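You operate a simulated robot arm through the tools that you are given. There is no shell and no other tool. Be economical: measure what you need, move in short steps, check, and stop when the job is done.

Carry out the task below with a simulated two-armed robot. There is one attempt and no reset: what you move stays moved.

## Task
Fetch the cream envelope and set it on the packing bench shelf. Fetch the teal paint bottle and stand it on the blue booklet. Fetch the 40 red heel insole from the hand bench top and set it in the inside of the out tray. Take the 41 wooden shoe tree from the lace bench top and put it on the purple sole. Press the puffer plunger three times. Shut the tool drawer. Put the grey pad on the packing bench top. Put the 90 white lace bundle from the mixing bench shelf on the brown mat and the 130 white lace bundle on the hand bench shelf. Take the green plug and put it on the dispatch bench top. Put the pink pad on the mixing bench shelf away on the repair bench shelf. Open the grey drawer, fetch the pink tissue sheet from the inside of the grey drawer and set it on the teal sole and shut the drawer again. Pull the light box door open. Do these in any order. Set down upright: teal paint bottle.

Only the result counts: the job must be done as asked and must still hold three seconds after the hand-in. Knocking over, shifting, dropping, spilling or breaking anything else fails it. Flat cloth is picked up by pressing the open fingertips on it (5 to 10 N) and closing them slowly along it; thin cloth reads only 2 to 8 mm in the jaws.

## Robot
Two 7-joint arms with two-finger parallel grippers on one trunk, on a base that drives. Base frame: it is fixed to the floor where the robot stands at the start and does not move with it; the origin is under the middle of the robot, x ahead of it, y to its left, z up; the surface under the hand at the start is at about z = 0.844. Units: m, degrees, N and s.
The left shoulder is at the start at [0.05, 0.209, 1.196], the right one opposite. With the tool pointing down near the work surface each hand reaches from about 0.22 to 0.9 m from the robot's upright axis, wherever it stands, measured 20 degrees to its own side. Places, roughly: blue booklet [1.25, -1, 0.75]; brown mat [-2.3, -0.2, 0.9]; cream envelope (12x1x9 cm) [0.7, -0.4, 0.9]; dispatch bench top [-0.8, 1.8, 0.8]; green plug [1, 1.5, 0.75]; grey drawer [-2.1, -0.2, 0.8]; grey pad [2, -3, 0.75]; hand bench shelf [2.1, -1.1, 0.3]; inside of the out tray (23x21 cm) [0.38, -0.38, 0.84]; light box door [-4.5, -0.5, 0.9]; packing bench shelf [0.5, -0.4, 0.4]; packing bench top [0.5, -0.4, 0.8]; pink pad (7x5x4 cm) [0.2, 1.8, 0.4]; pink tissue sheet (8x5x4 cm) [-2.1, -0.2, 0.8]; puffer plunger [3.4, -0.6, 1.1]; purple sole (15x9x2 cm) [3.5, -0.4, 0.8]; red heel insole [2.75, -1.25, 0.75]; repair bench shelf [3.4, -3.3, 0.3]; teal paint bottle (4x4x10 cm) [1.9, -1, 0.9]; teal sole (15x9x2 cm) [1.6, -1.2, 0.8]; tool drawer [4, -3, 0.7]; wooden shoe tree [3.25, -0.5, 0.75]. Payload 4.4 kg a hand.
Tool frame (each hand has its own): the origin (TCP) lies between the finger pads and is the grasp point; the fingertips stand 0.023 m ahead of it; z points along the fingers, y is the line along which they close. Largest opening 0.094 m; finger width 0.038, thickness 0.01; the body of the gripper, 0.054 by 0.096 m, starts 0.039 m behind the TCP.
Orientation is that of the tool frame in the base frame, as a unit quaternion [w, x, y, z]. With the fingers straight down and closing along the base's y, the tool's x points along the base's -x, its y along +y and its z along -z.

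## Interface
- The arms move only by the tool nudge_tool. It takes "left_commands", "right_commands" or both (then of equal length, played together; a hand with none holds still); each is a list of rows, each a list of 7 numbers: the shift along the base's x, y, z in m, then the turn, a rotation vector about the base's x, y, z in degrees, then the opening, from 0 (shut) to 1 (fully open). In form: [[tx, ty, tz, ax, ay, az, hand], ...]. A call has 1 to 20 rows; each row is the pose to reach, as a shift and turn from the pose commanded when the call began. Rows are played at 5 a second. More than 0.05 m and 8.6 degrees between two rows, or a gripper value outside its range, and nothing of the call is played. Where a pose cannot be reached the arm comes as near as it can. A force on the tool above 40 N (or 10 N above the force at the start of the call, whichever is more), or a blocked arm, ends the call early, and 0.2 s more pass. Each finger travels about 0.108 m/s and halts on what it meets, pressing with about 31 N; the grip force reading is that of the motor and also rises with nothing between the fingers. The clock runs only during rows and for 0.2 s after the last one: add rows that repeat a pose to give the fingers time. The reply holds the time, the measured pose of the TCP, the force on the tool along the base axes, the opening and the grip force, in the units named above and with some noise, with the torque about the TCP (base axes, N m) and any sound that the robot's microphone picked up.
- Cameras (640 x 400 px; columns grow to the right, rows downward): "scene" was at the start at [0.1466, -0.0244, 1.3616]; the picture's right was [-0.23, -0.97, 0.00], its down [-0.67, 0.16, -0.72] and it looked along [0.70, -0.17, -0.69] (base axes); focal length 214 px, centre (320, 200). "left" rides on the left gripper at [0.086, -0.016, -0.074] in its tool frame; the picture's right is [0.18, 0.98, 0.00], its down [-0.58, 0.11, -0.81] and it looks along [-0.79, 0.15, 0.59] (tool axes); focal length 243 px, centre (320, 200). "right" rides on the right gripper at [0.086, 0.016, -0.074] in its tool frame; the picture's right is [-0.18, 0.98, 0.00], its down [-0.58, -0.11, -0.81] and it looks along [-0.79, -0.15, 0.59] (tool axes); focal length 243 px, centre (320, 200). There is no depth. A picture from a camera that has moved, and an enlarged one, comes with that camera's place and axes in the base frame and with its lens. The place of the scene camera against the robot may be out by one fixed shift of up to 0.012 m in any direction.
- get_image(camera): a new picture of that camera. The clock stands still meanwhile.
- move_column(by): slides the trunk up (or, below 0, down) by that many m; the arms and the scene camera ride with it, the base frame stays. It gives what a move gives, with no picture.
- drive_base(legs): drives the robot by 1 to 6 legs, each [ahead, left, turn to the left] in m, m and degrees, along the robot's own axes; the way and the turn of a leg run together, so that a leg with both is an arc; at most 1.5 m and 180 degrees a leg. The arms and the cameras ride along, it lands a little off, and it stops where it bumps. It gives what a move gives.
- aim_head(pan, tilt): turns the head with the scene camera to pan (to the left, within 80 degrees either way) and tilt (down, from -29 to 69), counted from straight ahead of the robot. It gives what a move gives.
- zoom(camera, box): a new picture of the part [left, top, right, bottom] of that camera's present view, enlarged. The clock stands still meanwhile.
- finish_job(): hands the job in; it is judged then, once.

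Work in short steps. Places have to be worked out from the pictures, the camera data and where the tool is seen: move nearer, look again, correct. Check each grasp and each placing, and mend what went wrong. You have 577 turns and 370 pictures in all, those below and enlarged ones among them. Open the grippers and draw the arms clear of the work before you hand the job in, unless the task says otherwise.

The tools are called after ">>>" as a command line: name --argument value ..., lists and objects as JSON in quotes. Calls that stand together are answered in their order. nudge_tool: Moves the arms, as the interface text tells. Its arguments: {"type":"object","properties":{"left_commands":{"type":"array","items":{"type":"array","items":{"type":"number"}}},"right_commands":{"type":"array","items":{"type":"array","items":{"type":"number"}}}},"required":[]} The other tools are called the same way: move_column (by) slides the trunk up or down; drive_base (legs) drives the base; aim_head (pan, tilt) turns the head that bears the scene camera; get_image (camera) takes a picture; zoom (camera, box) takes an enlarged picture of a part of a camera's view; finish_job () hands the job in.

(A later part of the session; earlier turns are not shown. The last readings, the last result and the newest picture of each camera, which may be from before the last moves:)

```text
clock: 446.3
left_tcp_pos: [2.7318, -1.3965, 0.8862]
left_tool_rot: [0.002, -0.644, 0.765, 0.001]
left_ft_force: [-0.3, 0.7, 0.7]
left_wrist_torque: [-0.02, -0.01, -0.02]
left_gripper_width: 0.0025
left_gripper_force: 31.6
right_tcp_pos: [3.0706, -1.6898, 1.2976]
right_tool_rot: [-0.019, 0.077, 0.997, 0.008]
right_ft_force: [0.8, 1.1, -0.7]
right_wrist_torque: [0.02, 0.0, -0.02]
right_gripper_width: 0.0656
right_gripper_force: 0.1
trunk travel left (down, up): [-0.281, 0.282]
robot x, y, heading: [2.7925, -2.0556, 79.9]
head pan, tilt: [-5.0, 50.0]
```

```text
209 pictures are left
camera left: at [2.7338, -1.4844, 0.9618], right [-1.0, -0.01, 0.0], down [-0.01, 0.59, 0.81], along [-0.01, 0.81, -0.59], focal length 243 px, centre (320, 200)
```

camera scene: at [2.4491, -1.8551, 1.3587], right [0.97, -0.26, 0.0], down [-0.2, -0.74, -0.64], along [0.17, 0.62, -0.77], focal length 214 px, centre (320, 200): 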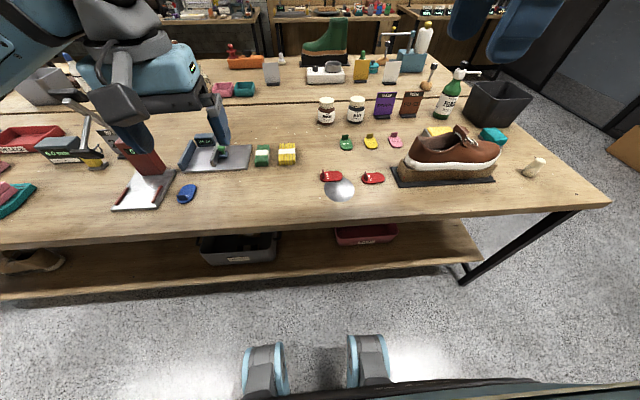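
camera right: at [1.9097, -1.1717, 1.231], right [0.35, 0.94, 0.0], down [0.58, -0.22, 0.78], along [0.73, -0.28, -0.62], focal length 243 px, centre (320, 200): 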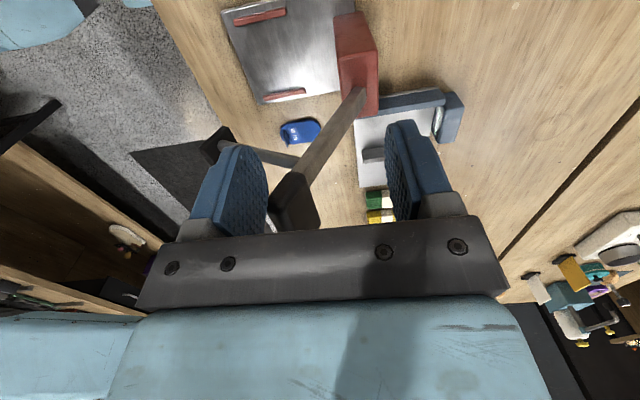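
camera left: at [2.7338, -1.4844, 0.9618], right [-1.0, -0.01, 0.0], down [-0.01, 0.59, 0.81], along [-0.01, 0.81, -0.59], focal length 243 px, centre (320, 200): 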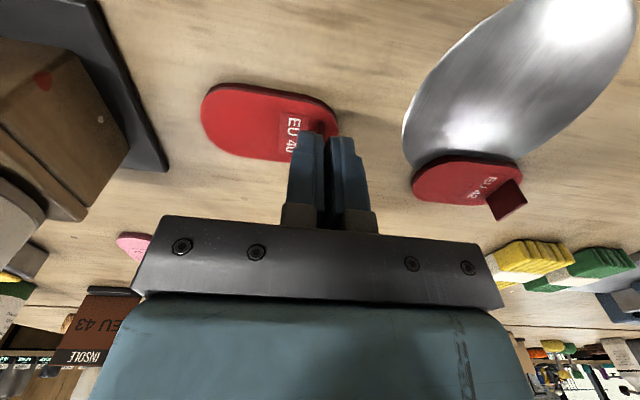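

Gripping something thin (2.5 mm, the tab). Lift and check.

>>> nudge_tool --left_commands '[[0, 0, 0.02, 0, 0, 0, 0], [0, 0, 0.05, 0, 0, 0, 0], [0, 0, 0.1, 0, 0, 0, 0], [0, 0, 0.15, 0, 0, 0, 0], [0, 0, 0.2, 0, 0, 0, 0]]'

>>> get_image --camera "left"

```text
clock: 447.5
left_tcp_pos: [2.7329, -1.3976, 1.0898]
left_tool_rot: [0.001, -0.643, 0.765, 0.0]
left_ft_force: [0.3, 0.4, -0.1]
left_wrist_torque: [-0.03, 0.05, -0.01]
left_gripper_width: 0.0026
left_gripper_force: 31.2
right_tcp_pos: [3.0707, -1.6918, 1.2984]
right_tool_rot: [-0.021, 0.077, 0.997, 0.008]
right_ft_force: [-0.2, -0.6, 0.2]
right_wrist_torque: [-0.01, 0.01, 0.0]
right_gripper_width: 0.0657
right_gripper_force: 0.0
trunk travel left (down, up): [-0.281, 0.282]
robot x, y, heading: [2.7956, -2.0608, 79.6]
head pan, tilt: [-5.0, 50.0]
```

```text
208 pictures are left
camera left: at [2.7346, -1.4857, 1.1646], right [-1.0, -0.01, 0.0], down [-0.01, 0.59, 0.81], along [-0.01, 0.81, -0.59], focal length 243 px, centre (320, 200)
```

left: 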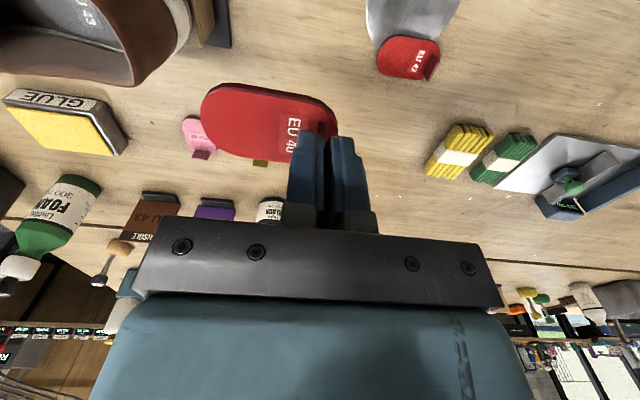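

EU 40 insole held. Retract, raise, and turn round to face the right-hand wall bench.

>>> nudge_tool --left_commands '[[-0.005, -0.045, 0, 0, 0, 0, 0], [-0.01, -0.09, 0.01, 0, 0, 0, 0], [-0.015, -0.135, 0.03, 0, 0, 0, 0], [-0.02, -0.18, 0.05, 0, 0, 0, 0], [-0.025, -0.22, 0.07, 0, 0, 0, 0], [-0.03, -0.26, 0.09, 0, 0, 0, 0]]'

>>> move_column --by 0.2

>>> drive_base --legs '[[0, 0, -90]]'

>>> aim_head --pan -40 --tilt 30

>>> get_image --camera "scene"

```text
clock: 448.9
left_tcp_pos: [2.7006, -1.6544, 1.1787]
left_tool_rot: [0.003, -0.643, 0.766, 0.001]
left_ft_force: [-0.3, -0.6, 1.1]
left_wrist_torque: [-0.01, 0.0, 0.02]
left_gripper_width: 0.0024
left_gripper_force: 30.9
right_tcp_pos: [3.0712, -1.6911, 1.2988]
right_tool_rot: [-0.019, 0.078, 0.997, 0.008]
right_ft_force: [0.4, -0.3, -0.3]
right_wrist_torque: [0.0, 0.02, 0.01]
right_gripper_width: 0.0659
right_gripper_force: 0.0
trunk travel left (down, up): [-0.281, 0.282]
robot x, y, heading: [2.7951, -2.0558, 79.6]
head pan, tilt: [-5.0, 50.0]
```

```text
clock: 451.1
left_tcp_pos: [2.7009, -1.6536, 1.3794]
left_tool_rot: [0.002, -0.644, 0.765, 0.0]
left_ft_force: [0.6, -0.2, -0.2]
left_wrist_torque: [-0.02, 0.02, 0.0]
left_gripper_width: 0.0022
left_gripper_force: 30.7
right_tcp_pos: [3.0704, -1.6909, 1.4986]
right_tool_rot: [-0.02, 0.079, 0.997, 0.008]
right_ft_force: [0.1, -0.6, -0.9]
right_wrist_torque: [-0.01, 0.01, 0.03]
right_gripper_width: 0.0659
right_gripper_force: 0.1
trunk travel left (down, up): [-0.481, 0.082]
robot x, y, heading: [2.7932, -2.0558, 79.5]
head pan, tilt: [-5.0, 50.0]
```

```text
clock: 455.3
left_tcp_pos: [3.1995, -1.9663, 1.3776]
left_tool_rot: [0.002, 0.09, 0.996, -0.001]
left_ft_force: [-0.2, 0.4, -0.5]
left_wrist_torque: [0.0, 0.01, -0.01]
left_gripper_width: 0.0024
left_gripper_force: 31.3
right_tcp_pos: [3.1601, -2.3368, 1.5]
right_tool_rot: [-0.008, 0.763, 0.646, 0.019]
right_ft_force: [-0.7, 0.1, -0.2]
right_wrist_torque: [0.01, -0.02, 0.01]
right_gripper_width: 0.0656
right_gripper_force: 0.1
trunk travel left (down, up): [-0.481, 0.082]
robot x, y, heading: [2.7968, -2.0596, -11.0]
head pan, tilt: [-5.0, 50.0]
```

```text
clock: 456.3
left_tcp_pos: [3.1994, -1.9665, 1.3782]
left_tool_rot: [0.002, 0.09, 0.996, -0.001]
left_ft_force: [0.1, 1.3, 0.7]
left_wrist_torque: [-0.03, 0.01, 0.0]
left_gripper_width: 0.0022
left_gripper_force: 31.1
right_tcp_pos: [3.1595, -2.3367, 1.4981]
right_tool_rot: [-0.007, 0.762, 0.647, 0.019]
right_ft_force: [0.3, 0.5, -0.1]
right_wrist_torque: [0.0, -0.01, 0.03]
right_gripper_width: 0.0657
right_gripper_force: 0.0
trunk travel left (down, up): [-0.481, 0.082]
robot x, y, heading: [2.7938, -2.0571, -10.6]
head pan, tilt: [-40.0, 30.0]
```

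```text
207 pictures are left
camera scene: at [2.9175, -2.1453, 1.5881], right [-0.77, -0.63, 0.0], down [-0.32, 0.39, -0.87], along [0.55, -0.67, -0.5], focal length 214 px, centre (320, 200)
```

scene: 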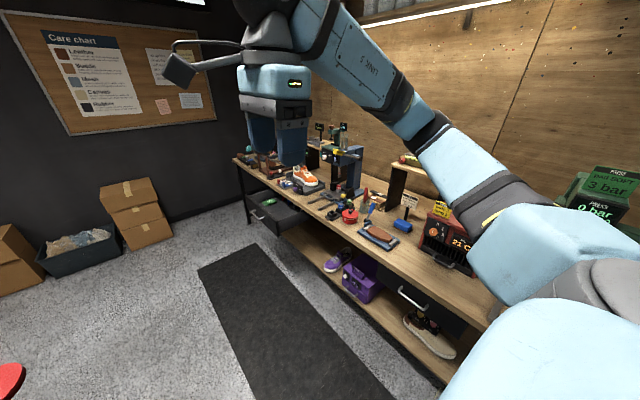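

The open tool drawer is near (3.92,-2.88). Drive along and turn to face it.

>>> drive_base --legs '[[1.3, 0, 0], [0, 0, -90]]'

>>> aim_head --pan 0 --tilt 40

>>> get_image --camera "scene"

```text
clock: 466.6
left_tcp_pos: [4.1528, -2.7049, 1.3784]
left_tool_rot: [0.0, 0.765, 0.644, -0.002]
left_ft_force: [0.1, -0.2, -0.4]
left_wrist_torque: [0.01, -0.02, -0.02]
left_gripper_width: 0.0027
left_gripper_force: 31.1
right_tcp_pos: [3.7807, -2.6682, 1.4985]
right_tool_rot: [0.008, 0.997, -0.076, 0.019]
right_ft_force: [-0.6, -0.4, -0.1]
right_wrist_torque: [0.0, -0.02, -0.02]
right_gripper_width: 0.0661
right_gripper_force: 0.0
trunk travel left (down, up): [-0.481, 0.082]
robot x, y, heading: [4.0552, -2.3006, -100.1]
head pan, tilt: [-40.0, 30.0]
```

```text
clock: 467.6
left_tcp_pos: [4.1519, -2.7046, 1.3768]
left_tool_rot: [0.001, 0.765, 0.645, -0.002]
left_ft_force: [-0.1, 0.2, 0.4]
left_wrist_torque: [-0.01, -0.01, 0.01]
left_gripper_width: 0.0024
left_gripper_force: 31.2
right_tcp_pos: [3.7811, -2.6681, 1.4991]
right_tool_rot: [0.008, 0.997, -0.076, 0.02]
right_ft_force: [0.3, 0.2, 0.5]
right_wrist_torque: [0.03, 0.01, 0.04]
right_gripper_width: 0.0654
right_gripper_force: 0.1
trunk travel left (down, up): [-0.481, 0.082]
robot x, y, heading: [4.0556, -2.298, -99.9]
head pan, tilt: [0.0, 40.0]
```

```text
206 pictures are left
camera scene: at [4.0284, -2.4559, 1.5728], right [-0.98, 0.18, 0.0], down [0.11, 0.63, -0.77], along [-0.13, -0.75, -0.64], focal length 214 px, centre (320, 200)
```

scene: 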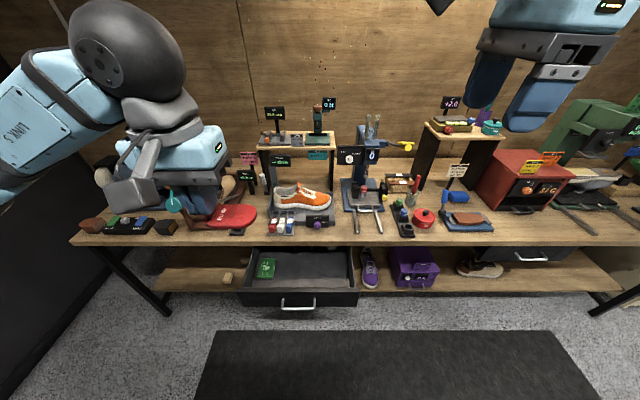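

Drawer front is about (4.05,-2.83), z≈0.72. Back off slightly, lower the trunk, and pitch the right fist forward.

>>> drive_base --legs '[[-0.15, 0, 0]]'

>>> move_column --by -0.4

>>> nudge_tool --right_commands '[[0.01, -0.01, -0.03, -7, 1.2, 0, 0.4], [0.03, -0.02, -0.06, -14, 2.5, 0, 0.2], [0.05, -0.03, -0.09, -21, 3.7, 0, 0], [0.07, -0.03, -0.12, -28, 5, 0, 0], [0.09, -0.03, -0.15, -35, 6.2, 0, 0], [0.11, -0.03, -0.18, -42, 7.4, 0, 0], [0.13, -0.03, -0.21, -49.2, 8.7, 0, 0], [0.14, -0.03, -0.25, -49.2, 8.7, 0, 0], [0.15, -0.03, -0.29, -49.2, 8.7, 0, 0], [0.15, -0.03, -0.33, -49.2, 8.7, 0, 0], [0.15, -0.03, -0.37, -49.2, 8.7, 0, 0]]' --left_commands '[[0, 0, 0.03, 0, 0, 0, 0], [0, 0, 0.06, 0, 0, 0, 0], [0, 0, 0.09, 0, 0, 0, 0], [0, 0, 0.12, 0, 0, 0, 0], [0, 0, 0.15, 0, 0, 0, 0], [0, 0, 0.15, 0, 0, 0, 0], [0, 0, 0.15, 0, 0, 0, 0], [0, 0, 0.15, 0, 0, 0, 0], [0, 0, 0.15, 0, 0, 0, 0], [0, 0, 0.15, 0, 0, 0, 0], [0, 0, 0.15, 0, 0, 0, 0]]'

>>> get_image --camera "scene"

```text
clock: 469.0
left_tcp_pos: [4.1769, -2.5593, 1.3766]
left_tool_rot: [0.0, 0.766, 0.643, 0.0]
left_ft_force: [-0.4, -0.8, 0.3]
left_wrist_torque: [0.02, -0.03, 0.02]
left_gripper_width: 0.0025
left_gripper_force: 31.3
right_tcp_pos: [3.8059, -2.5215, 1.4973]
right_tool_rot: [0.006, 0.997, -0.077, 0.02]
right_ft_force: [-0.2, -1.3, 0.0]
right_wrist_torque: [0.04, 0.01, 0.02]
right_gripper_width: 0.0659
right_gripper_force: 0.1
trunk travel left (down, up): [-0.481, 0.082]
robot x, y, heading: [4.0823, -2.1527, -100.2]
head pan, tilt: [0.0, 40.0]
```

```text
clock: 472.9
left_tcp_pos: [4.1775, -2.5574, 0.9779]
left_tool_rot: [0.0, 0.765, 0.644, -0.002]
left_ft_force: [-0.7, 0.7, -0.9]
left_wrist_torque: [-0.01, -0.01, 0.02]
left_gripper_width: 0.0024
left_gripper_force: 30.4
right_tcp_pos: [3.8078, -2.5189, 1.0982]
right_tool_rot: [0.008, 0.997, -0.078, 0.02]
right_ft_force: [1.0, -0.3, 0.0]
right_wrist_torque: [0.0, 0.01, -0.04]
right_gripper_width: 0.0657
right_gripper_force: 0.0
trunk travel left (down, up): [-0.081, 0.482]
robot x, y, heading: [4.0835, -2.152, -100.4]
head pan, tilt: [0.0, 40.0]
```

```text
clock: 475.2
left_tcp_pos: [4.1782, -2.5562, 1.1277]
left_tool_rot: [0.0, 0.765, 0.643, -0.003]
left_ft_force: [-0.2, 0.1, 0.7]
left_wrist_torque: [-0.01, 0.02, 0.0]
left_gripper_width: 0.0026
left_gripper_force: 31.3
right_tcp_pos: [3.9576, -2.5511, 0.7312]
right_tool_rot: [0.427, 0.902, -0.061, -0.023]
right_ft_force: [0.2, -0.4, 0.1]
right_wrist_torque: [-0.02, -0.02, 0.0]
right_gripper_width: 0.0
right_gripper_force: 30.5
trunk travel left (down, up): [-0.081, 0.482]
robot x, y, heading: [4.0829, -2.1533, -100.3]
head pan, tilt: [0.0, 40.0]
```

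```text
205 pictures are left
camera scene: at [4.0551, -2.3082, 1.1728], right [-0.98, 0.18, 0.0], down [0.11, 0.63, -0.77], along [-0.14, -0.75, -0.64], focal length 214 px, centre (320, 200)
```

scene: 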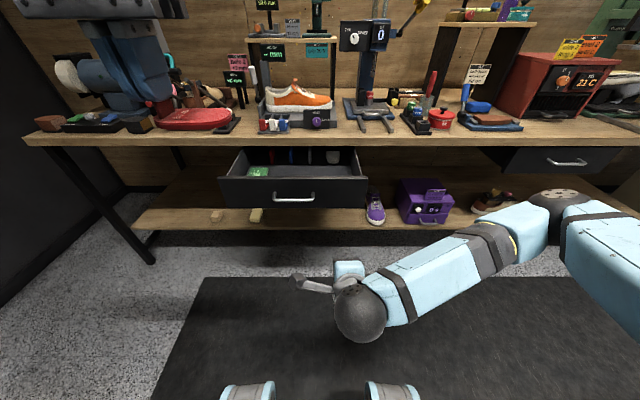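

Handle at z≈0.77; raise the fist 4 cm and push by driving.

>>> nudge_tool --right_commands '[[0.02, 0, 0.03, 0, 0, 0, 0], [0.03, 0, 0.042, 0, 0, 0, 0]]'

>>> drive_base --legs '[[0.32, 0, 0]]'

>>> get_image --camera "scene"

```text
clock: 475.9
left_tcp_pos: [4.1764, -2.5552, 1.1269]
left_tool_rot: [0.001, 0.766, 0.643, -0.002]
left_ft_force: [0.3, -0.2, -0.4]
left_wrist_torque: [-0.01, 0.0, 0.01]
left_gripper_width: 0.0027
left_gripper_force: 30.9
right_tcp_pos: [3.9863, -2.5504, 0.7713]
right_tool_rot: [0.426, 0.902, -0.062, -0.023]
right_ft_force: [0.5, 0.5, -0.3]
right_wrist_torque: [-0.02, 0.03, 0.03]
right_gripper_width: 0.0001
right_gripper_force: 30.9
trunk travel left (down, up): [-0.081, 0.482]
robot x, y, heading: [4.0796, -2.151, -100.2]
head pan, tilt: [0.0, 40.0]
```

```text
clock: 478.0
left_tcp_pos: [4.1224, -2.8733, 1.1258]
left_tool_rot: [0.0, 0.764, 0.646, -0.002]
left_ft_force: [0.0, 0.2, 0.8]
left_wrist_torque: [0.0, 0.0, 0.0]
left_gripper_width: 0.0027
left_gripper_force: 30.8
right_tcp_pos: [3.9315, -2.869, 0.7714]
right_tool_rot: [0.426, 0.902, -0.06, -0.023]
right_ft_force: [-0.5, 0.2, -0.3]
right_wrist_torque: [-0.01, -0.01, 0.0]
right_gripper_width: 0.0
right_gripper_force: 31.0
trunk travel left (down, up): [-0.081, 0.482]
robot x, y, heading: [4.0296, -2.4672, -100.1]
head pan, tilt: [0.0, 40.0]
```

```text
204 pictures are left
camera scene: at [3.9985, -2.6261, 1.1727], right [-0.98, 0.17, 0.0], down [0.11, 0.63, -0.77], along [-0.13, -0.75, -0.64], focal length 214 px, centre (320, 200)
```

scene: 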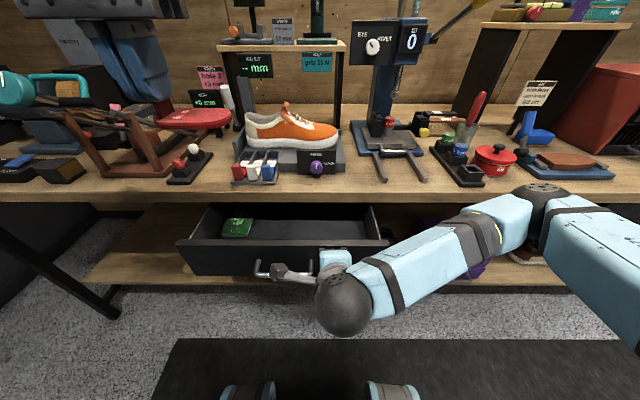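

>>> nudge_tool --left_commands '[[0.005, 0.02, 0.04, 0, 0, 0, 0], [0.01, 0.04, 0.08, 0, 0, 0, 0], [0.015, 0.07, 0.12, 0, 0, 0, 0], [0.02, 0.09, 0.16, 0, 0, 0, 0]]'

>>> drive_base --legs '[[0.12, 0, 0]]'

>>> drive_base --legs '[[0.08, 0, 0]]'

>>> get_image --camera "scene"

```text
refused: row 3 steps farther than a row can; nothing moved
```

```text
clock: 479.2
left_tcp_pos: [4.1048, -2.9692, 1.1291]
left_tool_rot: [0.0, 0.766, 0.642, -0.006]
left_ft_force: [0.5, 0.0, -1.0]
left_wrist_torque: [-0.01, 0.0, 0.0]
left_gripper_width: 0.0024
left_gripper_force: 31.1
right_tcp_pos: [3.9147, -2.9613, 0.7713]
right_tool_rot: [0.425, 0.903, -0.061, -0.025]
right_ft_force: [0.3, -0.5, 0.1]
right_wrist_torque: [0.0, 0.0, 0.02]
right_gripper_width: 0.0
right_gripper_force: 31.0
trunk travel left (down, up): [-0.081, 0.482]
robot x, y, heading: [4.0111, -2.569, -100.4]
head pan, tilt: [0.0, 40.0]
stopped in leg 1: the robot was blocked; the commanded pose is now the measured one
```

```text
clock: 479.9
left_tcp_pos: [4.1058, -2.9694, 1.1279]
left_tool_rot: [0.001, 0.768, 0.64, -0.006]
left_ft_force: [0.5, 0.6, -0.9]
left_wrist_torque: [0.0, -0.02, 0.0]
left_gripper_width: 0.0026
left_gripper_force: 31.3
right_tcp_pos: [3.9144, -2.9616, 0.7708]
right_tool_rot: [0.426, 0.902, -0.062, -0.025]
right_ft_force: [-0.3, 0.6, 0.2]
right_wrist_torque: [0.04, -0.01, -0.02]
right_gripper_width: 0.0
right_gripper_force: 30.9
trunk travel left (down, up): [-0.081, 0.482]
robot x, y, heading: [4.0147, -2.5722, -100.6]
head pan, tilt: [0.0, 40.0]
stopped in leg 1: the robot was blocked; the commanded pose is now the measured one
```

```text
203 pictures are left
camera scene: at [3.9855, -2.721, 1.174], right [-0.98, 0.18, 0.0], down [0.11, 0.63, -0.77], along [-0.14, -0.76, -0.64], focal length 214 px, centre (320, 200)
```

scene: 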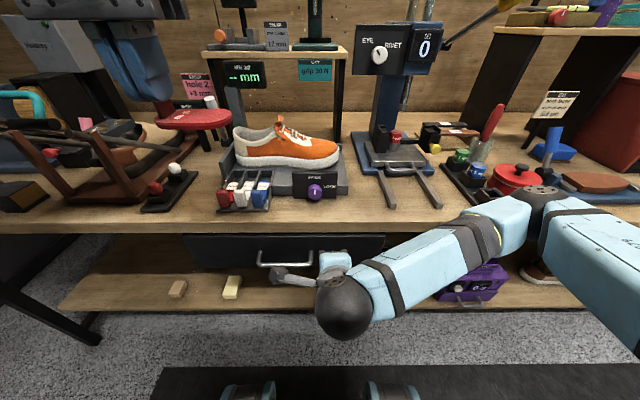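

The base is against the bench; finish closing with the arm.

>>> nudge_tool --right_commands '[[-0.004, -0.02, 0, 0, 0, 0, 0], [-0.008, -0.04, 0, 0, 0, 0, 0], [-0.012, -0.06, 0, 0, 0, 0, 0], [-0.015, -0.08, 0, 0, 0, 0, 0], [-0.018, -0.1, 0, 0, 0, 0, 0]]'

>>> get_image --camera "scene"

```text
clock: 480.7
left_tcp_pos: [4.1002, -2.9744, 1.1276]
left_tool_rot: [0.001, 0.768, 0.641, -0.002]
left_ft_force: [-0.6, 0.6, 0.1]
left_wrist_torque: [-0.02, -0.01, 0.01]
left_gripper_width: 0.0025
left_gripper_force: 31.3
right_tcp_pos: [3.902, -3.0126, 0.7676]
right_tool_rot: [0.418, 0.906, -0.06, -0.02]
right_ft_force: [-1.9, 13.9, 6.8]
right_wrist_torque: [-0.01, 0.13, -0.33]
right_gripper_width: 0.0001
right_gripper_force: 31.0
trunk travel left (down, up): [-0.081, 0.482]
robot x, y, heading: [4.0105, -2.5741, -100.7]
head pan, tilt: [0.0, 40.0]
stopped in row 3 (right hand): the force on the tool passed its limit at 63 N (the readings are from after the stop); the commanded pose is now the measured one
```

```text
202 pictures are left
camera scene: at [3.9797, -2.7261, 1.1729], right [-0.98, 0.18, 0.0], down [0.12, 0.63, -0.77], along [-0.14, -0.75, -0.64], focal length 214 px, centre (320, 200)
```

scene: 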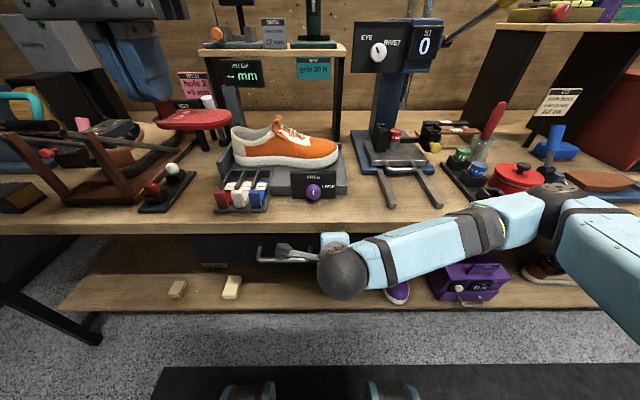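

Hard stop: closed. Back away and verify.

>>> drive_base --legs '[[-0.4, 0, 0]]'

>>> zoom --camera "scene" --box '[160, 120, 480, 320]'

```text
clock: 483.2
left_tcp_pos: [4.1734, -2.5843, 1.1273]
left_tool_rot: [-0.001, 0.767, 0.641, -0.001]
left_ft_force: [-0.2, 0.0, 0.2]
left_wrist_torque: [-0.01, 0.02, -0.03]
left_gripper_width: 0.0024
left_gripper_force: 30.7
right_tcp_pos: [3.9725, -2.6229, 0.7665]
right_tool_rot: [0.417, 0.906, -0.062, -0.023]
right_ft_force: [0.7, -0.4, 0.5]
right_wrist_torque: [-0.02, -0.02, 0.08]
right_gripper_width: 0.0002
right_gripper_force: 31.2
trunk travel left (down, up): [-0.081, 0.482]
robot x, y, heading: [4.0797, -2.1817, -101.0]
head pan, tilt: [0.0, 40.0]
```

```text
2.00 times, centred on (320, 220) of scene
camera zoom: at [4.0528, -2.3359, 1.1729], right [-0.98, 0.19, 0.0], down [0.12, 0.63, -0.77], along [-0.14, -0.75, -0.64], focal length 429 px, centre (320, 160)
```

zoom: 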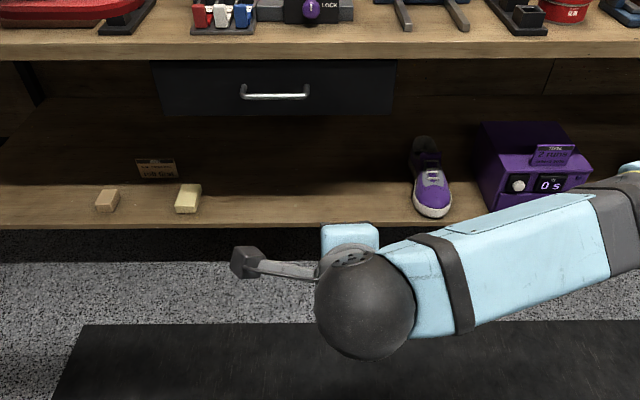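

Tool drawer shut. Level and raise the right hand, then slide west to find the grey pad.

>>> nudge_tool --right_commands '[[0, 0.01, 0.03, 7, -1.2, 0, 0], [0, 0.02, 0.06, 14, -2.5, 0, 0.3], [0, 0.03, 0.1, 21, -3.7, 0, 0.6], [0, 0.03, 0.14, 28, -5, 0, 1], [0, 0.03, 0.18, 35, -6.2, 0, 1], [0, 0.03, 0.22, 42, -7.4, 0, 1], [0, 0.03, 0.26, 49.2, -8.7, 0, 1], [-0.02, 0.03, 0.3, 49.2, -8.7, 0, 1]]'

>>> move_column --by 0.2

>>> drive_base --legs '[[0, -1.5, 0], [0, -0.45, 0]]'

>>> aim_head --pan -5 --tilt 40

>>> get_image --camera "scene"

```text
clock: 485.0
left_tcp_pos: [4.1725, -2.5851, 1.1263]
left_tool_rot: [0.0, 0.768, 0.64, -0.001]
left_ft_force: [-0.5, 0.1, -0.5]
left_wrist_torque: [-0.01, 0.0, 0.01]
left_gripper_width: 0.0025
left_gripper_force: 31.1
right_tcp_pos: [3.9501, -2.5923, 1.0672]
right_tool_rot: [-0.004, 0.997, -0.077, 0.021]
right_ft_force: [0.0, 0.4, 0.5]
right_wrist_torque: [0.02, -0.04, 0.03]
right_gripper_width: 0.0938
right_gripper_force: 0.0
trunk travel left (down, up): [-0.081, 0.482]
robot x, y, heading: [4.0836, -2.1804, -100.8]
head pan, tilt: [0.0, 40.0]
```

```text
clock: 487.2
left_tcp_pos: [4.1714, -2.5847, 1.3266]
left_tool_rot: [0.0, 0.768, 0.641, -0.001]
left_ft_force: [0.2, -0.1, 0.6]
left_wrist_torque: [0.02, 0.03, 0.0]
left_gripper_width: 0.0025
left_gripper_force: 31.3
right_tcp_pos: [3.9504, -2.5955, 1.2654]
right_tool_rot: [-0.003, 0.997, -0.078, 0.021]
right_ft_force: [-0.5, -0.4, 0.1]
right_wrist_torque: [-0.01, -0.02, 0.0]
right_gripper_width: 0.0939
right_gripper_force: 0.1
trunk travel left (down, up): [-0.281, 0.282]
robot x, y, heading: [4.0831, -2.181, -100.7]
head pan, tilt: [0.0, 40.0]
```

```text
clock: 504.4
left_tcp_pos: [2.2587, -2.1742, 1.3269]
left_tool_rot: [0.0, 0.784, 0.621, -0.001]
left_ft_force: [-0.8, 0.0, -0.3]
left_wrist_torque: [0.0, -0.01, 0.02]
left_gripper_width: 0.0026
left_gripper_force: 31.3
right_tcp_pos: [2.0355, -2.1721, 1.2663]
right_tool_rot: [-0.002, 0.995, -0.101, 0.021]
right_ft_force: [0.6, 0.4, -0.6]
right_wrist_torque: [-0.01, 0.02, -0.01]
right_gripper_width: 0.094
right_gripper_force: 0.1
trunk travel left (down, up): [-0.281, 0.282]
robot x, y, heading: [2.1841, -1.7658, -103.7]
head pan, tilt: [0.0, 40.0]
```

```text
clock: 505.1
left_tcp_pos: [2.2584, -2.1743, 1.326]
left_tool_rot: [-0.001, 0.784, 0.62, -0.001]
left_ft_force: [0.0, -0.2, 0.2]
left_wrist_torque: [-0.01, -0.01, 0.0]
left_gripper_width: 0.0025
left_gripper_force: 30.9
right_tcp_pos: [2.0355, -2.171, 1.2675]
right_tool_rot: [-0.002, 0.995, -0.102, 0.022]
right_ft_force: [-0.5, -0.3, -0.4]
right_wrist_torque: [0.01, 0.05, 0.0]
right_gripper_width: 0.0939
right_gripper_force: 0.1
trunk travel left (down, up): [-0.281, 0.282]
robot x, y, heading: [2.1876, -1.7689, -103.5]
head pan, tilt: [-5.0, 40.0]
```

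```text
200 pictures are left
camera scene: at [2.1441, -1.9172, 1.3728], right [-0.95, 0.32, 0.0], down [0.2, 0.61, -0.77], along [-0.24, -0.73, -0.64], focal length 214 px, centre (320, 200)
```

scene: 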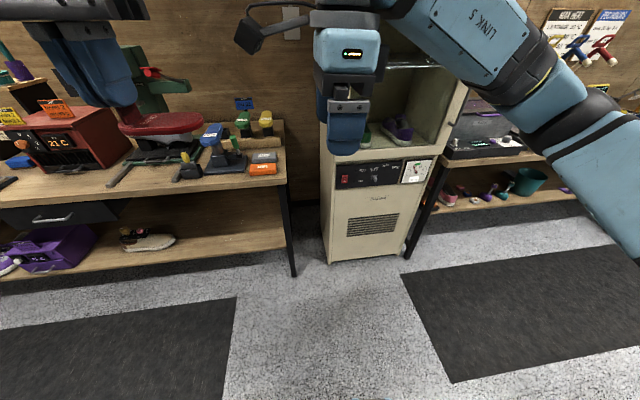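

>>> zoom --camera "scene" --box '[190, 95, 310, 185]'

```text
4.44 times, centred on (250, 140) of scene
camera zoom: at [2.1441, -1.9172, 1.3728], right [-0.95, 0.32, 0.0], down [0.2, 0.61, -0.77], along [-0.24, -0.73, -0.64], focal length 953 px, centre (631, 467)
```

zoom: 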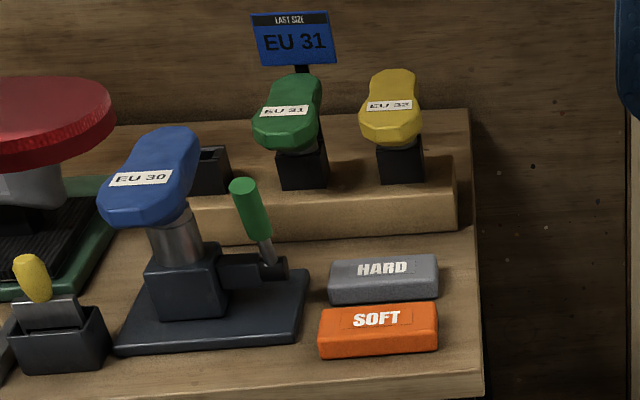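

Grey pad is the "HARD" block at about (2.11,-2.85). Approach it.

>>> drive_base --legs '[[0, 0, 2.5], [0.36, 0.32, 0]]'

>>> aim_head --pan -20 --tilt 45

>>> get_image --camera "scene"

>>> get_image --camera "right"

```text
clock: 508.9
left_tcp_pos: [2.5248, -2.5834, 1.326]
left_tool_rot: [0.0, 0.769, 0.64, -0.002]
left_ft_force: [0.0, 0.3, -0.5]
left_wrist_torque: [0.0, 0.02, 0.01]
left_gripper_width: 0.0023
left_gripper_force: 31.1
right_tcp_pos: [2.3035, -2.5912, 1.2664]
right_tool_rot: [-0.002, 0.997, -0.078, 0.021]
right_ft_force: [-0.6, -0.1, -0.4]
right_wrist_torque: [-0.01, -0.01, 0.0]
right_gripper_width: 0.0941
right_gripper_force: 0.0
trunk travel left (down, up): [-0.281, 0.282]
robot x, y, heading: [2.4353, -2.1759, -100.8]
head pan, tilt: [-5.0, 40.0]
```

```text
clock: 509.7
left_tcp_pos: [2.5248, -2.5809, 1.3272]
left_tool_rot: [-0.001, 0.769, 0.64, -0.001]
left_ft_force: [-0.2, 0.4, 0.0]
left_wrist_torque: [-0.02, -0.01, -0.01]
left_gripper_width: 0.0025
left_gripper_force: 30.5
right_tcp_pos: [2.3043, -2.5907, 1.267]
right_tool_rot: [-0.003, 0.997, -0.079, 0.021]
right_ft_force: [-0.1, -1.1, 0.8]
right_wrist_torque: [0.0, 0.0, 0.01]
right_gripper_width: 0.0943
right_gripper_force: 0.1
trunk travel left (down, up): [-0.281, 0.282]
robot x, y, heading: [2.4348, -2.1776, -101.0]
head pan, tilt: [-20.0, 45.0]
```

```text
198 pictures are left
camera scene: at [2.38, -2.3192, 1.3655], right [-0.86, 0.51, 0.0], down [0.36, 0.61, -0.71], along [-0.36, -0.61, -0.71], focal length 214 px, centre (320, 200)
```

scene: 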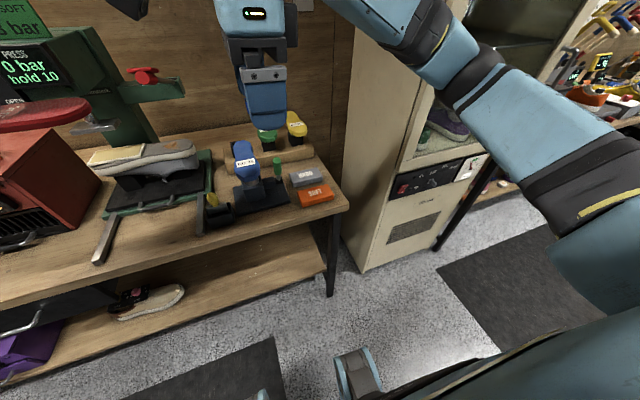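

```text
197 pictures are left
camera right: at [2.3821, -2.6202, 1.3452], right [-0.34, -0.94, -0.02], down [-0.59, 0.2, 0.78], along [-0.73, 0.27, -0.62], focal length 243 px, centre (320, 200)
```

right: 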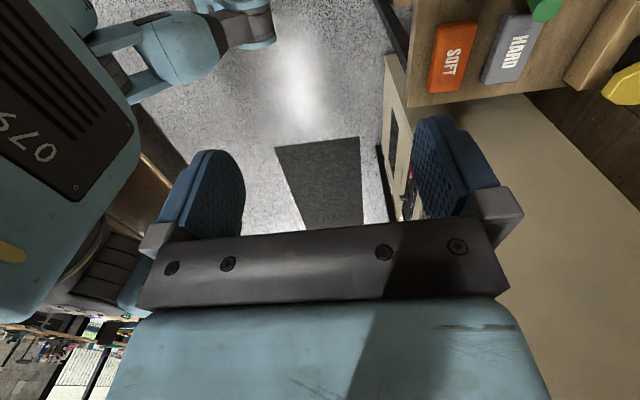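

HARD pad centre about (2.118,-2.868). Move closer above it for an exact fix.

>>> nudge_tool --right_commands '[[-0.014, -0.04, -0.01, 0, 0, 0, 1], [-0.028, -0.08, -0.03, 0, 0, 0, 1], [-0.042, -0.12, -0.05, 0, 0, 0, 1], [-0.056, -0.16, -0.07, 0, 0, 0, 0.9], [-0.07, -0.2, -0.09, 0, 0, 0, 0.9], [-0.085, -0.24, -0.11, 0, 0, 0, 0.9], [-0.1, -0.277, -0.13, 0, 0, 0, 0.9], [-0.12, -0.277, -0.17, 0, 0, 0, 0.9]]'

>>> get_image --camera "right"

```text
clock: 511.5
left_tcp_pos: [2.524, -2.5822, 1.3276]
left_tool_rot: [0.0, 0.769, 0.639, -0.001]
left_ft_force: [-0.2, -0.3, 0.7]
left_wrist_torque: [-0.01, -0.03, 0.02]
left_gripper_width: 0.0026
left_gripper_force: 30.9
right_tcp_pos: [2.1799, -2.8665, 1.0924]
right_tool_rot: [-0.003, 0.997, -0.079, 0.022]
right_ft_force: [-0.1, -0.4, -0.5]
right_wrist_torque: [0.04, 0.0, 0.0]
right_gripper_width: 0.0846
right_gripper_force: 0.1
trunk travel left (down, up): [-0.281, 0.282]
robot x, y, heading: [2.4355, -2.177, -101.0]
head pan, tilt: [-20.0, 45.0]
```

```text
196 pictures are left
camera right: at [2.2591, -2.8979, 1.1725], right [-0.34, -0.94, -0.02], down [-0.59, 0.2, 0.78], along [-0.73, 0.27, -0.62], focal length 243 px, centre (320, 200)
```

right: 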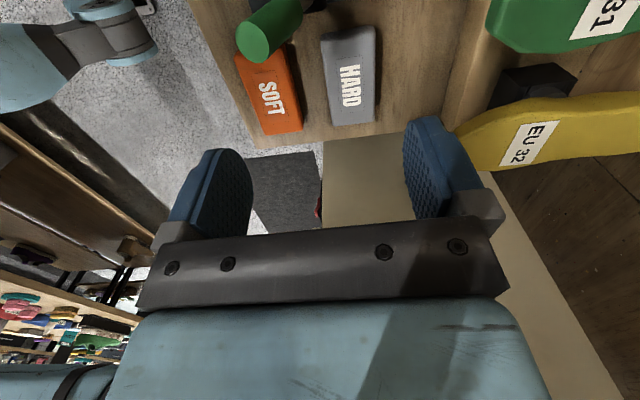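

Pad centre (2.114,-2.882); I grip slightly west of centre to keep the wrist camera clear of the green lever.

>>> nudge_tool --right_commands '[[-0.03, -0.005, -0.02, 0, 0, 0, 0.9], [-0.06, -0.01, -0.05, 0, 0, 0, 0.9], [-0.085, -0.013, -0.08, 0, 0, 0, 0.9], [-0.085, -0.013, -0.12, 0, 0, 0, 0.9], [-0.085, -0.013, -0.15, 0, 0, 0, 0.9]]'

>>> get_image --camera "right"

```text
clock: 512.7
left_tcp_pos: [2.5255, -2.5824, 1.3268]
left_tool_rot: [-0.001, 0.769, 0.639, -0.002]
left_ft_force: [0.4, 0.6, -0.4]
left_wrist_torque: [0.03, -0.03, -0.04]
left_gripper_width: 0.0025
left_gripper_force: 30.7
right_tcp_pos: [2.0983, -2.8806, 0.9453]
right_tool_rot: [-0.003, 0.997, -0.078, 0.021]
right_ft_force: [0.1, 0.3, 0.6]
right_wrist_torque: [-0.03, -0.04, -0.01]
right_gripper_width: 0.0847
right_gripper_force: 0.1
trunk travel left (down, up): [-0.281, 0.282]
robot x, y, heading: [2.4372, -2.1767, -100.7]
head pan, tilt: [-20.0, 45.0]
```

```text
195 pictures are left
camera right: at [2.1781, -2.911, 1.0245], right [-0.34, -0.94, -0.02], down [-0.59, 0.2, 0.78], along [-0.73, 0.27, -0.62], focal length 243 px, centre (320, 200)
```

right: 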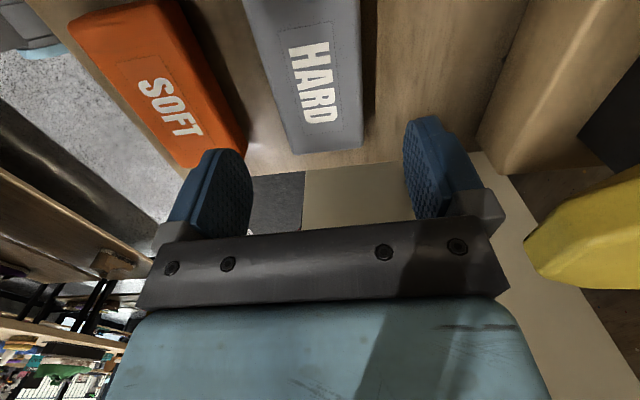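

>>> nudge_tool --right_commands '[[0, -0.002, -0.03, 0, 0, 0, 0.9], [0, -0.002, -0.05, 0, 0, 0, 0.9], [0, -0.002, -0.065, 0, 0, 0, 0.9], [0, -0.002, -0.071, 0, 0, 0, 0.9], [0, -0.002, -0.071, 0, 0, 0, 0.6], [0, -0.002, -0.071, 0, 0, 0, 0.3], [0, -0.002, -0.071, 0, 0, 0, 0.3]]'

>>> get_image --camera "right"

```text
clock: 514.3
left_tcp_pos: [2.5241, -2.5822, 1.326]
left_tool_rot: [0.0, 0.769, 0.639, -0.002]
left_ft_force: [-0.7, -0.2, -0.6]
left_wrist_torque: [0.01, -0.01, -0.01]
left_gripper_width: 0.0024
left_gripper_force: 30.5
right_tcp_pos: [2.0984, -2.8823, 0.8766]
right_tool_rot: [-0.003, 0.997, -0.078, 0.021]
right_ft_force: [0.3, -0.1, 0.3]
right_wrist_torque: [0.04, -0.04, 0.0]
right_gripper_width: 0.0614
right_gripper_force: 31.4
trunk travel left (down, up): [-0.281, 0.282]
robot x, y, heading: [2.4367, -2.1796, -100.8]
head pan, tilt: [-20.0, 45.0]
```

```text
194 pictures are left
camera right: at [2.1778, -2.9119, 0.9536], right [-0.34, -0.94, -0.02], down [-0.59, 0.2, 0.78], along [-0.73, 0.27, -0.62], focal length 243 px, centre (320, 200)
```

right: 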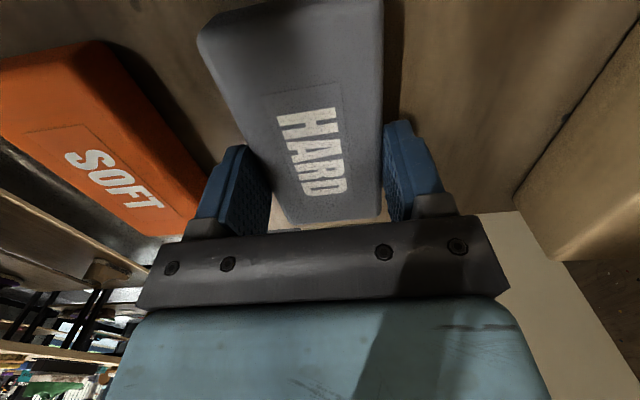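

Gripped at 61 mm. Lift clear.

>>> nudge_tool --right_commands '[[0, 0, 0.02, 0, 0, 0, 0.3], [0, 0, 0.06, 0, 0, 0, 0.3], [0, 0, 0.11, 0, 0, 0, 0.3], [0, 0, 0.16, 0, 0, 0, 0.3], [0, 0, 0.21, 0, 0, 0, 0.3], [0, 0, 0.26, 0, 0, 0, 0.3], [0.01, 0.04, 0.28, 0, 0, 0, 0.3], [0.02, 0.08, 0.3, 0, 0, 0, 0.3], [0.03, 0.12, 0.32, 0, 0, 0, 0.3], [0.04, 0.16, 0.34, 0, 0, 0, 0.3], [0.05, 0.2, 0.36, 0, 0, 0, 0.3], [0.06, 0.24, 0.38, 0, 0, 0, 0.3]]'

>>> get_image --camera "scene"

```text
clock: 516.9
left_tcp_pos: [2.5257, -2.5808, 1.326]
left_tool_rot: [0.0, 0.769, 0.64, -0.001]
left_ft_force: [0.6, -0.9, 0.0]
left_wrist_torque: [0.01, -0.01, -0.01]
left_gripper_width: 0.0025
left_gripper_force: 30.5
right_tcp_pos: [2.1582, -2.642, 1.2564]
right_tool_rot: [-0.002, 0.997, -0.079, 0.021]
right_ft_force: [-0.1, 0.7, -0.6]
right_wrist_torque: [0.0, 0.02, 0.0]
right_gripper_width: 0.0613
right_gripper_force: 31.0
trunk travel left (down, up): [-0.281, 0.282]
robot x, y, heading: [2.4371, -2.1809, -100.9]
head pan, tilt: [-20.0, 45.0]
```

```text
193 pictures are left
camera scene: at [2.3801, -2.3181, 1.3657], right [-0.86, 0.51, 0.0], down [0.36, 0.61, -0.71], along [-0.36, -0.61, -0.71], focal length 214 px, centre (320, 200)
```

scene: 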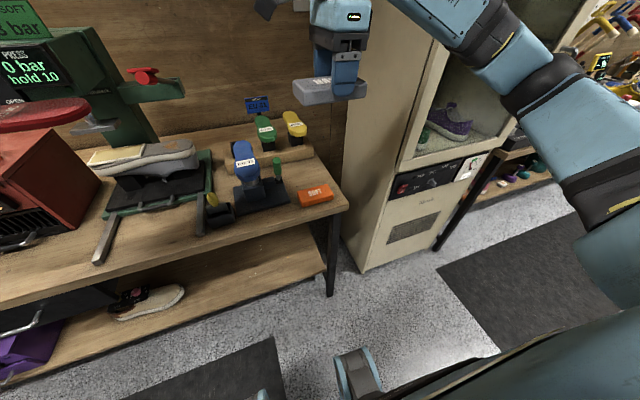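

Pad held. Back off and slide west along the aisle.

>>> drive_base --legs '[[-0.2, 0, 0], [0, -1.4, 0], [0, -1.4, 0]]'

```text
clock: 542.5
left_tcp_pos: [-0.1839, -1.8266, 1.3255]
left_tool_rot: [-0.001, 0.777, 0.63, -0.001]
left_ft_force: [-0.2, -0.3, -0.6]
left_wrist_torque: [0.0, -0.02, 0.0]
left_gripper_width: 0.0026
left_gripper_force: 30.9
right_tcp_pos: [-0.5517, -1.8781, 1.2558]
right_tool_rot: [-0.001, 0.996, -0.092, 0.022]
right_ft_force: [0.8, -0.3, -2.3]
right_wrist_torque: [-0.01, 0.03, 0.02]
right_gripper_width: 0.0615
right_gripper_force: 31.4
trunk travel left (down, up): [-0.281, 0.282]
robot x, y, heading: [-0.2648, -1.4175, -102.3]
head pan, tilt: [-20.0, 45.0]
```

>>> drive_base --legs '[[0, -0.5, 0], [0, 0, 91], [0, 1.03, 0]]'

>>> aim_head --pan 0 --tilt 40

>>> get_image --camera "scene"

```text
clock: 560.4
left_tcp_pos: [-0.1276, -0.213, 1.3258]
left_tool_rot: [0.002, 0.108, 0.994, 0.0]
left_ft_force: [0.3, 0.6, -0.8]
left_wrist_torque: [-0.04, -0.02, -0.01]
left_gripper_width: 0.0022
left_gripper_force: 31.1
right_tcp_pos: [-0.0766, -0.5818, 1.2548]
right_tool_rot: [-0.017, 0.771, 0.637, 0.013]
right_ft_force: [-0.3, -0.6, -1.7]
right_wrist_torque: [-0.01, -0.03, 0.0]
right_gripper_width: 0.0616
right_gripper_force: 30.9
trunk travel left (down, up): [-0.281, 0.282]
robot x, y, heading: [-0.5333, -0.2915, -12.4]
head pan, tilt: [-20.0, 45.0]
```

```text
clock: 561.2
left_tcp_pos: [-0.1272, -0.213, 1.3267]
left_tool_rot: [0.001, 0.107, 0.994, 0.0]
left_ft_force: [0.1, -0.2, -0.3]
left_wrist_torque: [-0.01, 0.02, 0.02]
left_gripper_width: 0.0026
left_gripper_force: 30.4
right_tcp_pos: [-0.0772, -0.5824, 1.2536]
right_tool_rot: [-0.017, 0.77, 0.637, 0.012]
right_ft_force: [0.1, 0.2, -1.5]
right_wrist_torque: [0.03, -0.04, 0.03]
right_gripper_width: 0.0614
right_gripper_force: 31.5
trunk travel left (down, up): [-0.281, 0.282]
robot x, y, heading: [-0.5318, -0.2881, -12.7]
head pan, tilt: [0.0, 40.0]
```

```text
192 pictures are left
camera scene: at [-0.3868, -0.3295, 1.3727], right [-0.22, -0.98, 0.0], down [-0.63, 0.14, -0.77], along [0.75, -0.17, -0.64], focal length 214 px, centre (320, 200)
```

scene: 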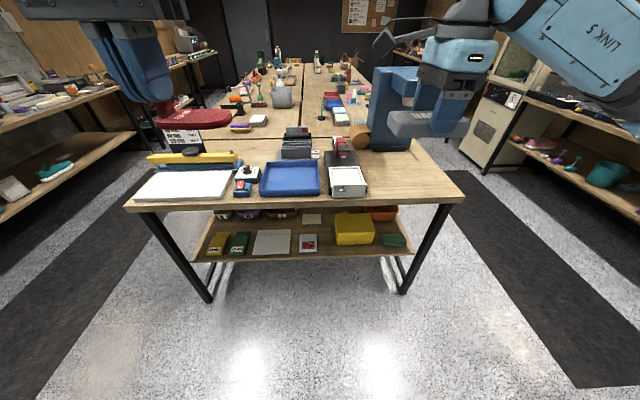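

Aligned with the bench; the envelope is still on its shelf. Move in.

>>> drive_base --legs '[[0.34, 0, 0]]'

>>> nudge_tool --left_commands '[[0.03, -0.02, -0.02, 0, 0, 0, 0], [0.06, -0.04, -0.04, 0, 0, 0, 0], [0.09, -0.06, -0.06, 0, 0, 0, 0], [0.12, -0.07, -0.09, 0, 0, 0, 0], [0.15, -0.07, -0.12, 0, 0, 0, 0], [0.18, -0.07, -0.15, 0, 0, 0, 0], [0.19, -0.07, -0.19, 0, 0, 0, 0], [0.19, -0.07, -0.23, 0, 0, 0, 0], [0.19, -0.07, -0.27, 0, 0, 0, 0]]'

>>> get_image --camera "left"

>>> get_image --camera "scene"

```text
clock: 563.4
left_tcp_pos: [0.1993, -0.2872, 1.3269]
left_tool_rot: [0.0, 0.106, 0.994, -0.001]
left_ft_force: [0.4, 0.2, 0.2]
left_wrist_torque: [-0.01, -0.04, -0.02]
left_gripper_width: 0.0022
left_gripper_force: 30.9
right_tcp_pos: [0.2522, -0.6544, 1.2542]
right_tool_rot: [-0.017, 0.77, 0.638, 0.013]
right_ft_force: [-0.5, 0.1, -2.6]
right_wrist_torque: [0.0, 0.03, -0.04]
right_gripper_width: 0.0614
right_gripper_force: 31.0
trunk travel left (down, up): [-0.281, 0.282]
robot x, y, heading: [-0.2084, -0.3636, -12.3]
head pan, tilt: [0.0, 40.0]
```

```text
clock: 565.4
left_tcp_pos: [0.3898, -0.3549, 1.0584]
left_tool_rot: [0.001, 0.106, 0.994, -0.002]
left_ft_force: [0.6, -0.3, 0.7]
left_wrist_torque: [0.03, 0.03, -0.01]
left_gripper_width: 0.0026
left_gripper_force: 31.0
right_tcp_pos: [0.2512, -0.6534, 1.254]
right_tool_rot: [-0.016, 0.769, 0.639, 0.014]
right_ft_force: [0.7, -0.2, -1.8]
right_wrist_torque: [0.01, 0.02, -0.01]
right_gripper_width: 0.0613
right_gripper_force: 30.7
trunk travel left (down, up): [-0.281, 0.282]
robot x, y, heading: [-0.2063, -0.3629, -12.6]
head pan, tilt: [0.0, 40.0]
```

```text
191 pictures are left
camera left: at [0.3028, -0.3521, 1.1315], right [0.03, 1.0, 0.0], down [0.59, -0.01, 0.81], along [0.81, -0.02, -0.59], focal length 243 px, centre (320, 200)
```

left: 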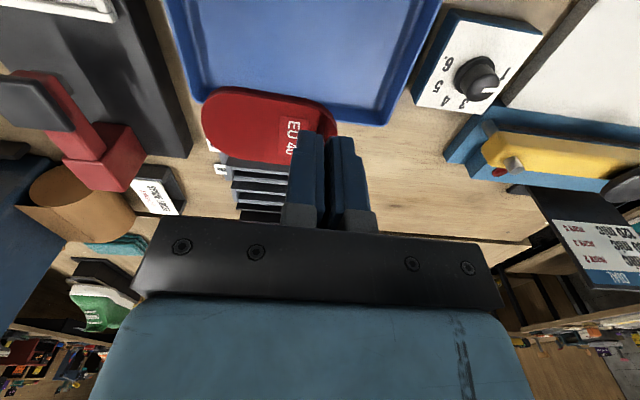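

```text
190 pictures are left
camera scene: at [-0.0591, -0.4018, 1.3727], right [-0.22, -0.98, 0.0], down [-0.63, 0.14, -0.77], along [0.75, -0.17, -0.64], focal length 214 px, centre (320, 200)
```

scene: 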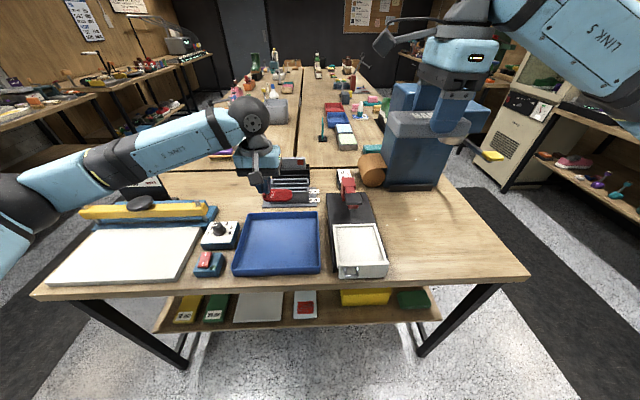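

Over the tray. Shift slightly and lower the insole into it.

>>> nudge_tool --left_commands '[[-0.01, 0.015, -0.03, 0, 0, 0, 0], [-0.012, 0.018, -0.07, 0, 0, 0, 0], [-0.012, 0.018, -0.11, 0, 0, 0, 0], [-0.012, 0.018, -0.14, 0, 0, 0, 0], [-0.012, 0.018, -0.155, 0, 0, 0, 0], [-0.012, 0.018, -0.163, 0, 0, 0, 0], [-0.012, 0.018, -0.168, 0, 0, 0, 0], [-0.012, 0.018, -0.173, 0, 0, 0, 0]]'

>>> get_image --camera "left"

```text
clock: 567.2
left_tcp_pos: [0.3771, -0.3374, 0.8863]
left_tool_rot: [0.004, 0.106, 0.994, -0.003]
left_ft_force: [1.9, 4.0, 27.7]
left_wrist_torque: [0.03, -0.35, 0.06]
left_gripper_width: 0.0029
left_gripper_force: 31.0
right_tcp_pos: [0.2489, -0.6556, 1.2568]
right_tool_rot: [-0.016, 0.77, 0.638, 0.014]
right_ft_force: [-0.3, -0.3, -1.3]
right_wrist_torque: [0.01, 0.01, 0.01]
right_gripper_width: 0.0617
right_gripper_force: 31.4
trunk travel left (down, up): [-0.281, 0.282]
robot x, y, heading: [-0.2092, -0.3615, -12.3]
head pan, tilt: [0.0, 40.0]
```

```text
189 pictures are left
camera left: at [0.2889, -0.3349, 0.9604], right [0.03, 1.0, 0.0], down [0.59, -0.01, 0.81], along [0.81, -0.03, -0.59], focal length 243 px, centre (320, 200)
```

left: 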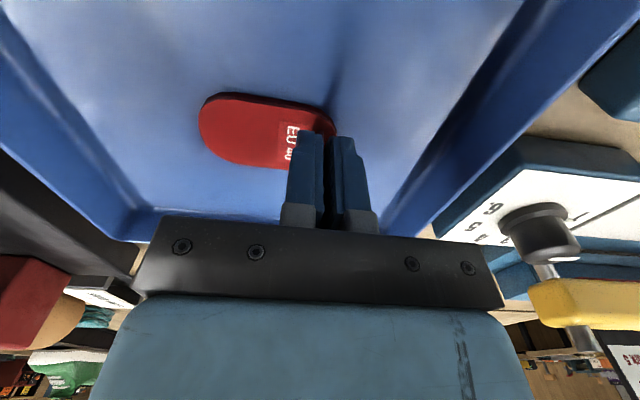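

Insole is on the tray floor. Release and rise.

>>> nudge_tool --left_commands '[[0, 0, 0.002, 0, 0, 0, 0.1], [0, 0, 0.002, 0, 0, 0, 0.3], [0, 0, 0.002, 0, 0, 0, 0.3], [0, 0, 0.04, 0, 0, 0, 0.3], [0, 0, 0.09, 0, 0, 0, 0.3], [0, 0, 0.14, 0, 0, 0, 0.3], [0, 0, 0.19, 0, 0, 0, 0.3], [-0.03, 0.02, 0.22, 0, 0, 0, 0.5], [-0.06, 0.04, 0.25, 0, 0, 0, 0.7], [-0.1, 0.06, 0.27, 0, 0, 0, 1]]'

>>> zoom --camera "scene" --box '[180, 150, 460, 325]'

```text
clock: 569.4
left_tcp_pos: [0.2748, -0.276, 1.1535]
left_tool_rot: [0.001, 0.106, 0.994, 0.0]
left_ft_force: [-0.8, -0.4, 0.1]
left_wrist_torque: [-0.01, 0.0, 0.0]
left_gripper_width: 0.0941
left_gripper_force: 0.1
right_tcp_pos: [0.2483, -0.6545, 1.2554]
right_tool_rot: [-0.016, 0.77, 0.638, 0.014]
right_ft_force: [0.2, 0.2, -1.3]
right_wrist_torque: [-0.03, -0.01, 0.02]
right_gripper_width: 0.0612
right_gripper_force: 30.7
trunk travel left (down, up): [-0.281, 0.282]
robot x, y, heading: [-0.2051, -0.3657, -12.5]
head pan, tilt: [0.0, 40.0]
```

```text
2.29 times, centred on (320, 238) of scene
camera zoom: at [-0.0609, -0.4013, 1.3729], right [-0.22, -0.98, 0.0], down [-0.63, 0.14, -0.77], along [0.75, -0.17, -0.64], focal length 490 px, centre (320, 114)
```

zoom: 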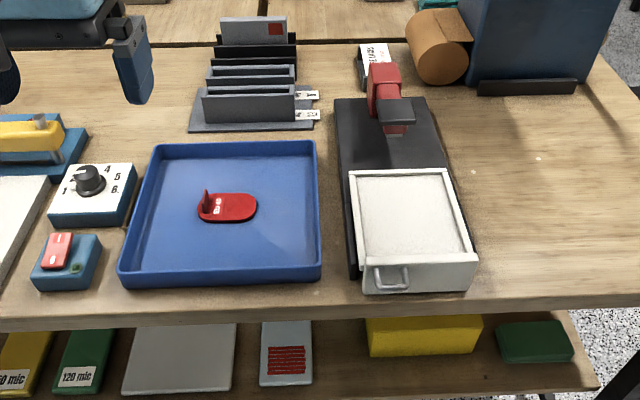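

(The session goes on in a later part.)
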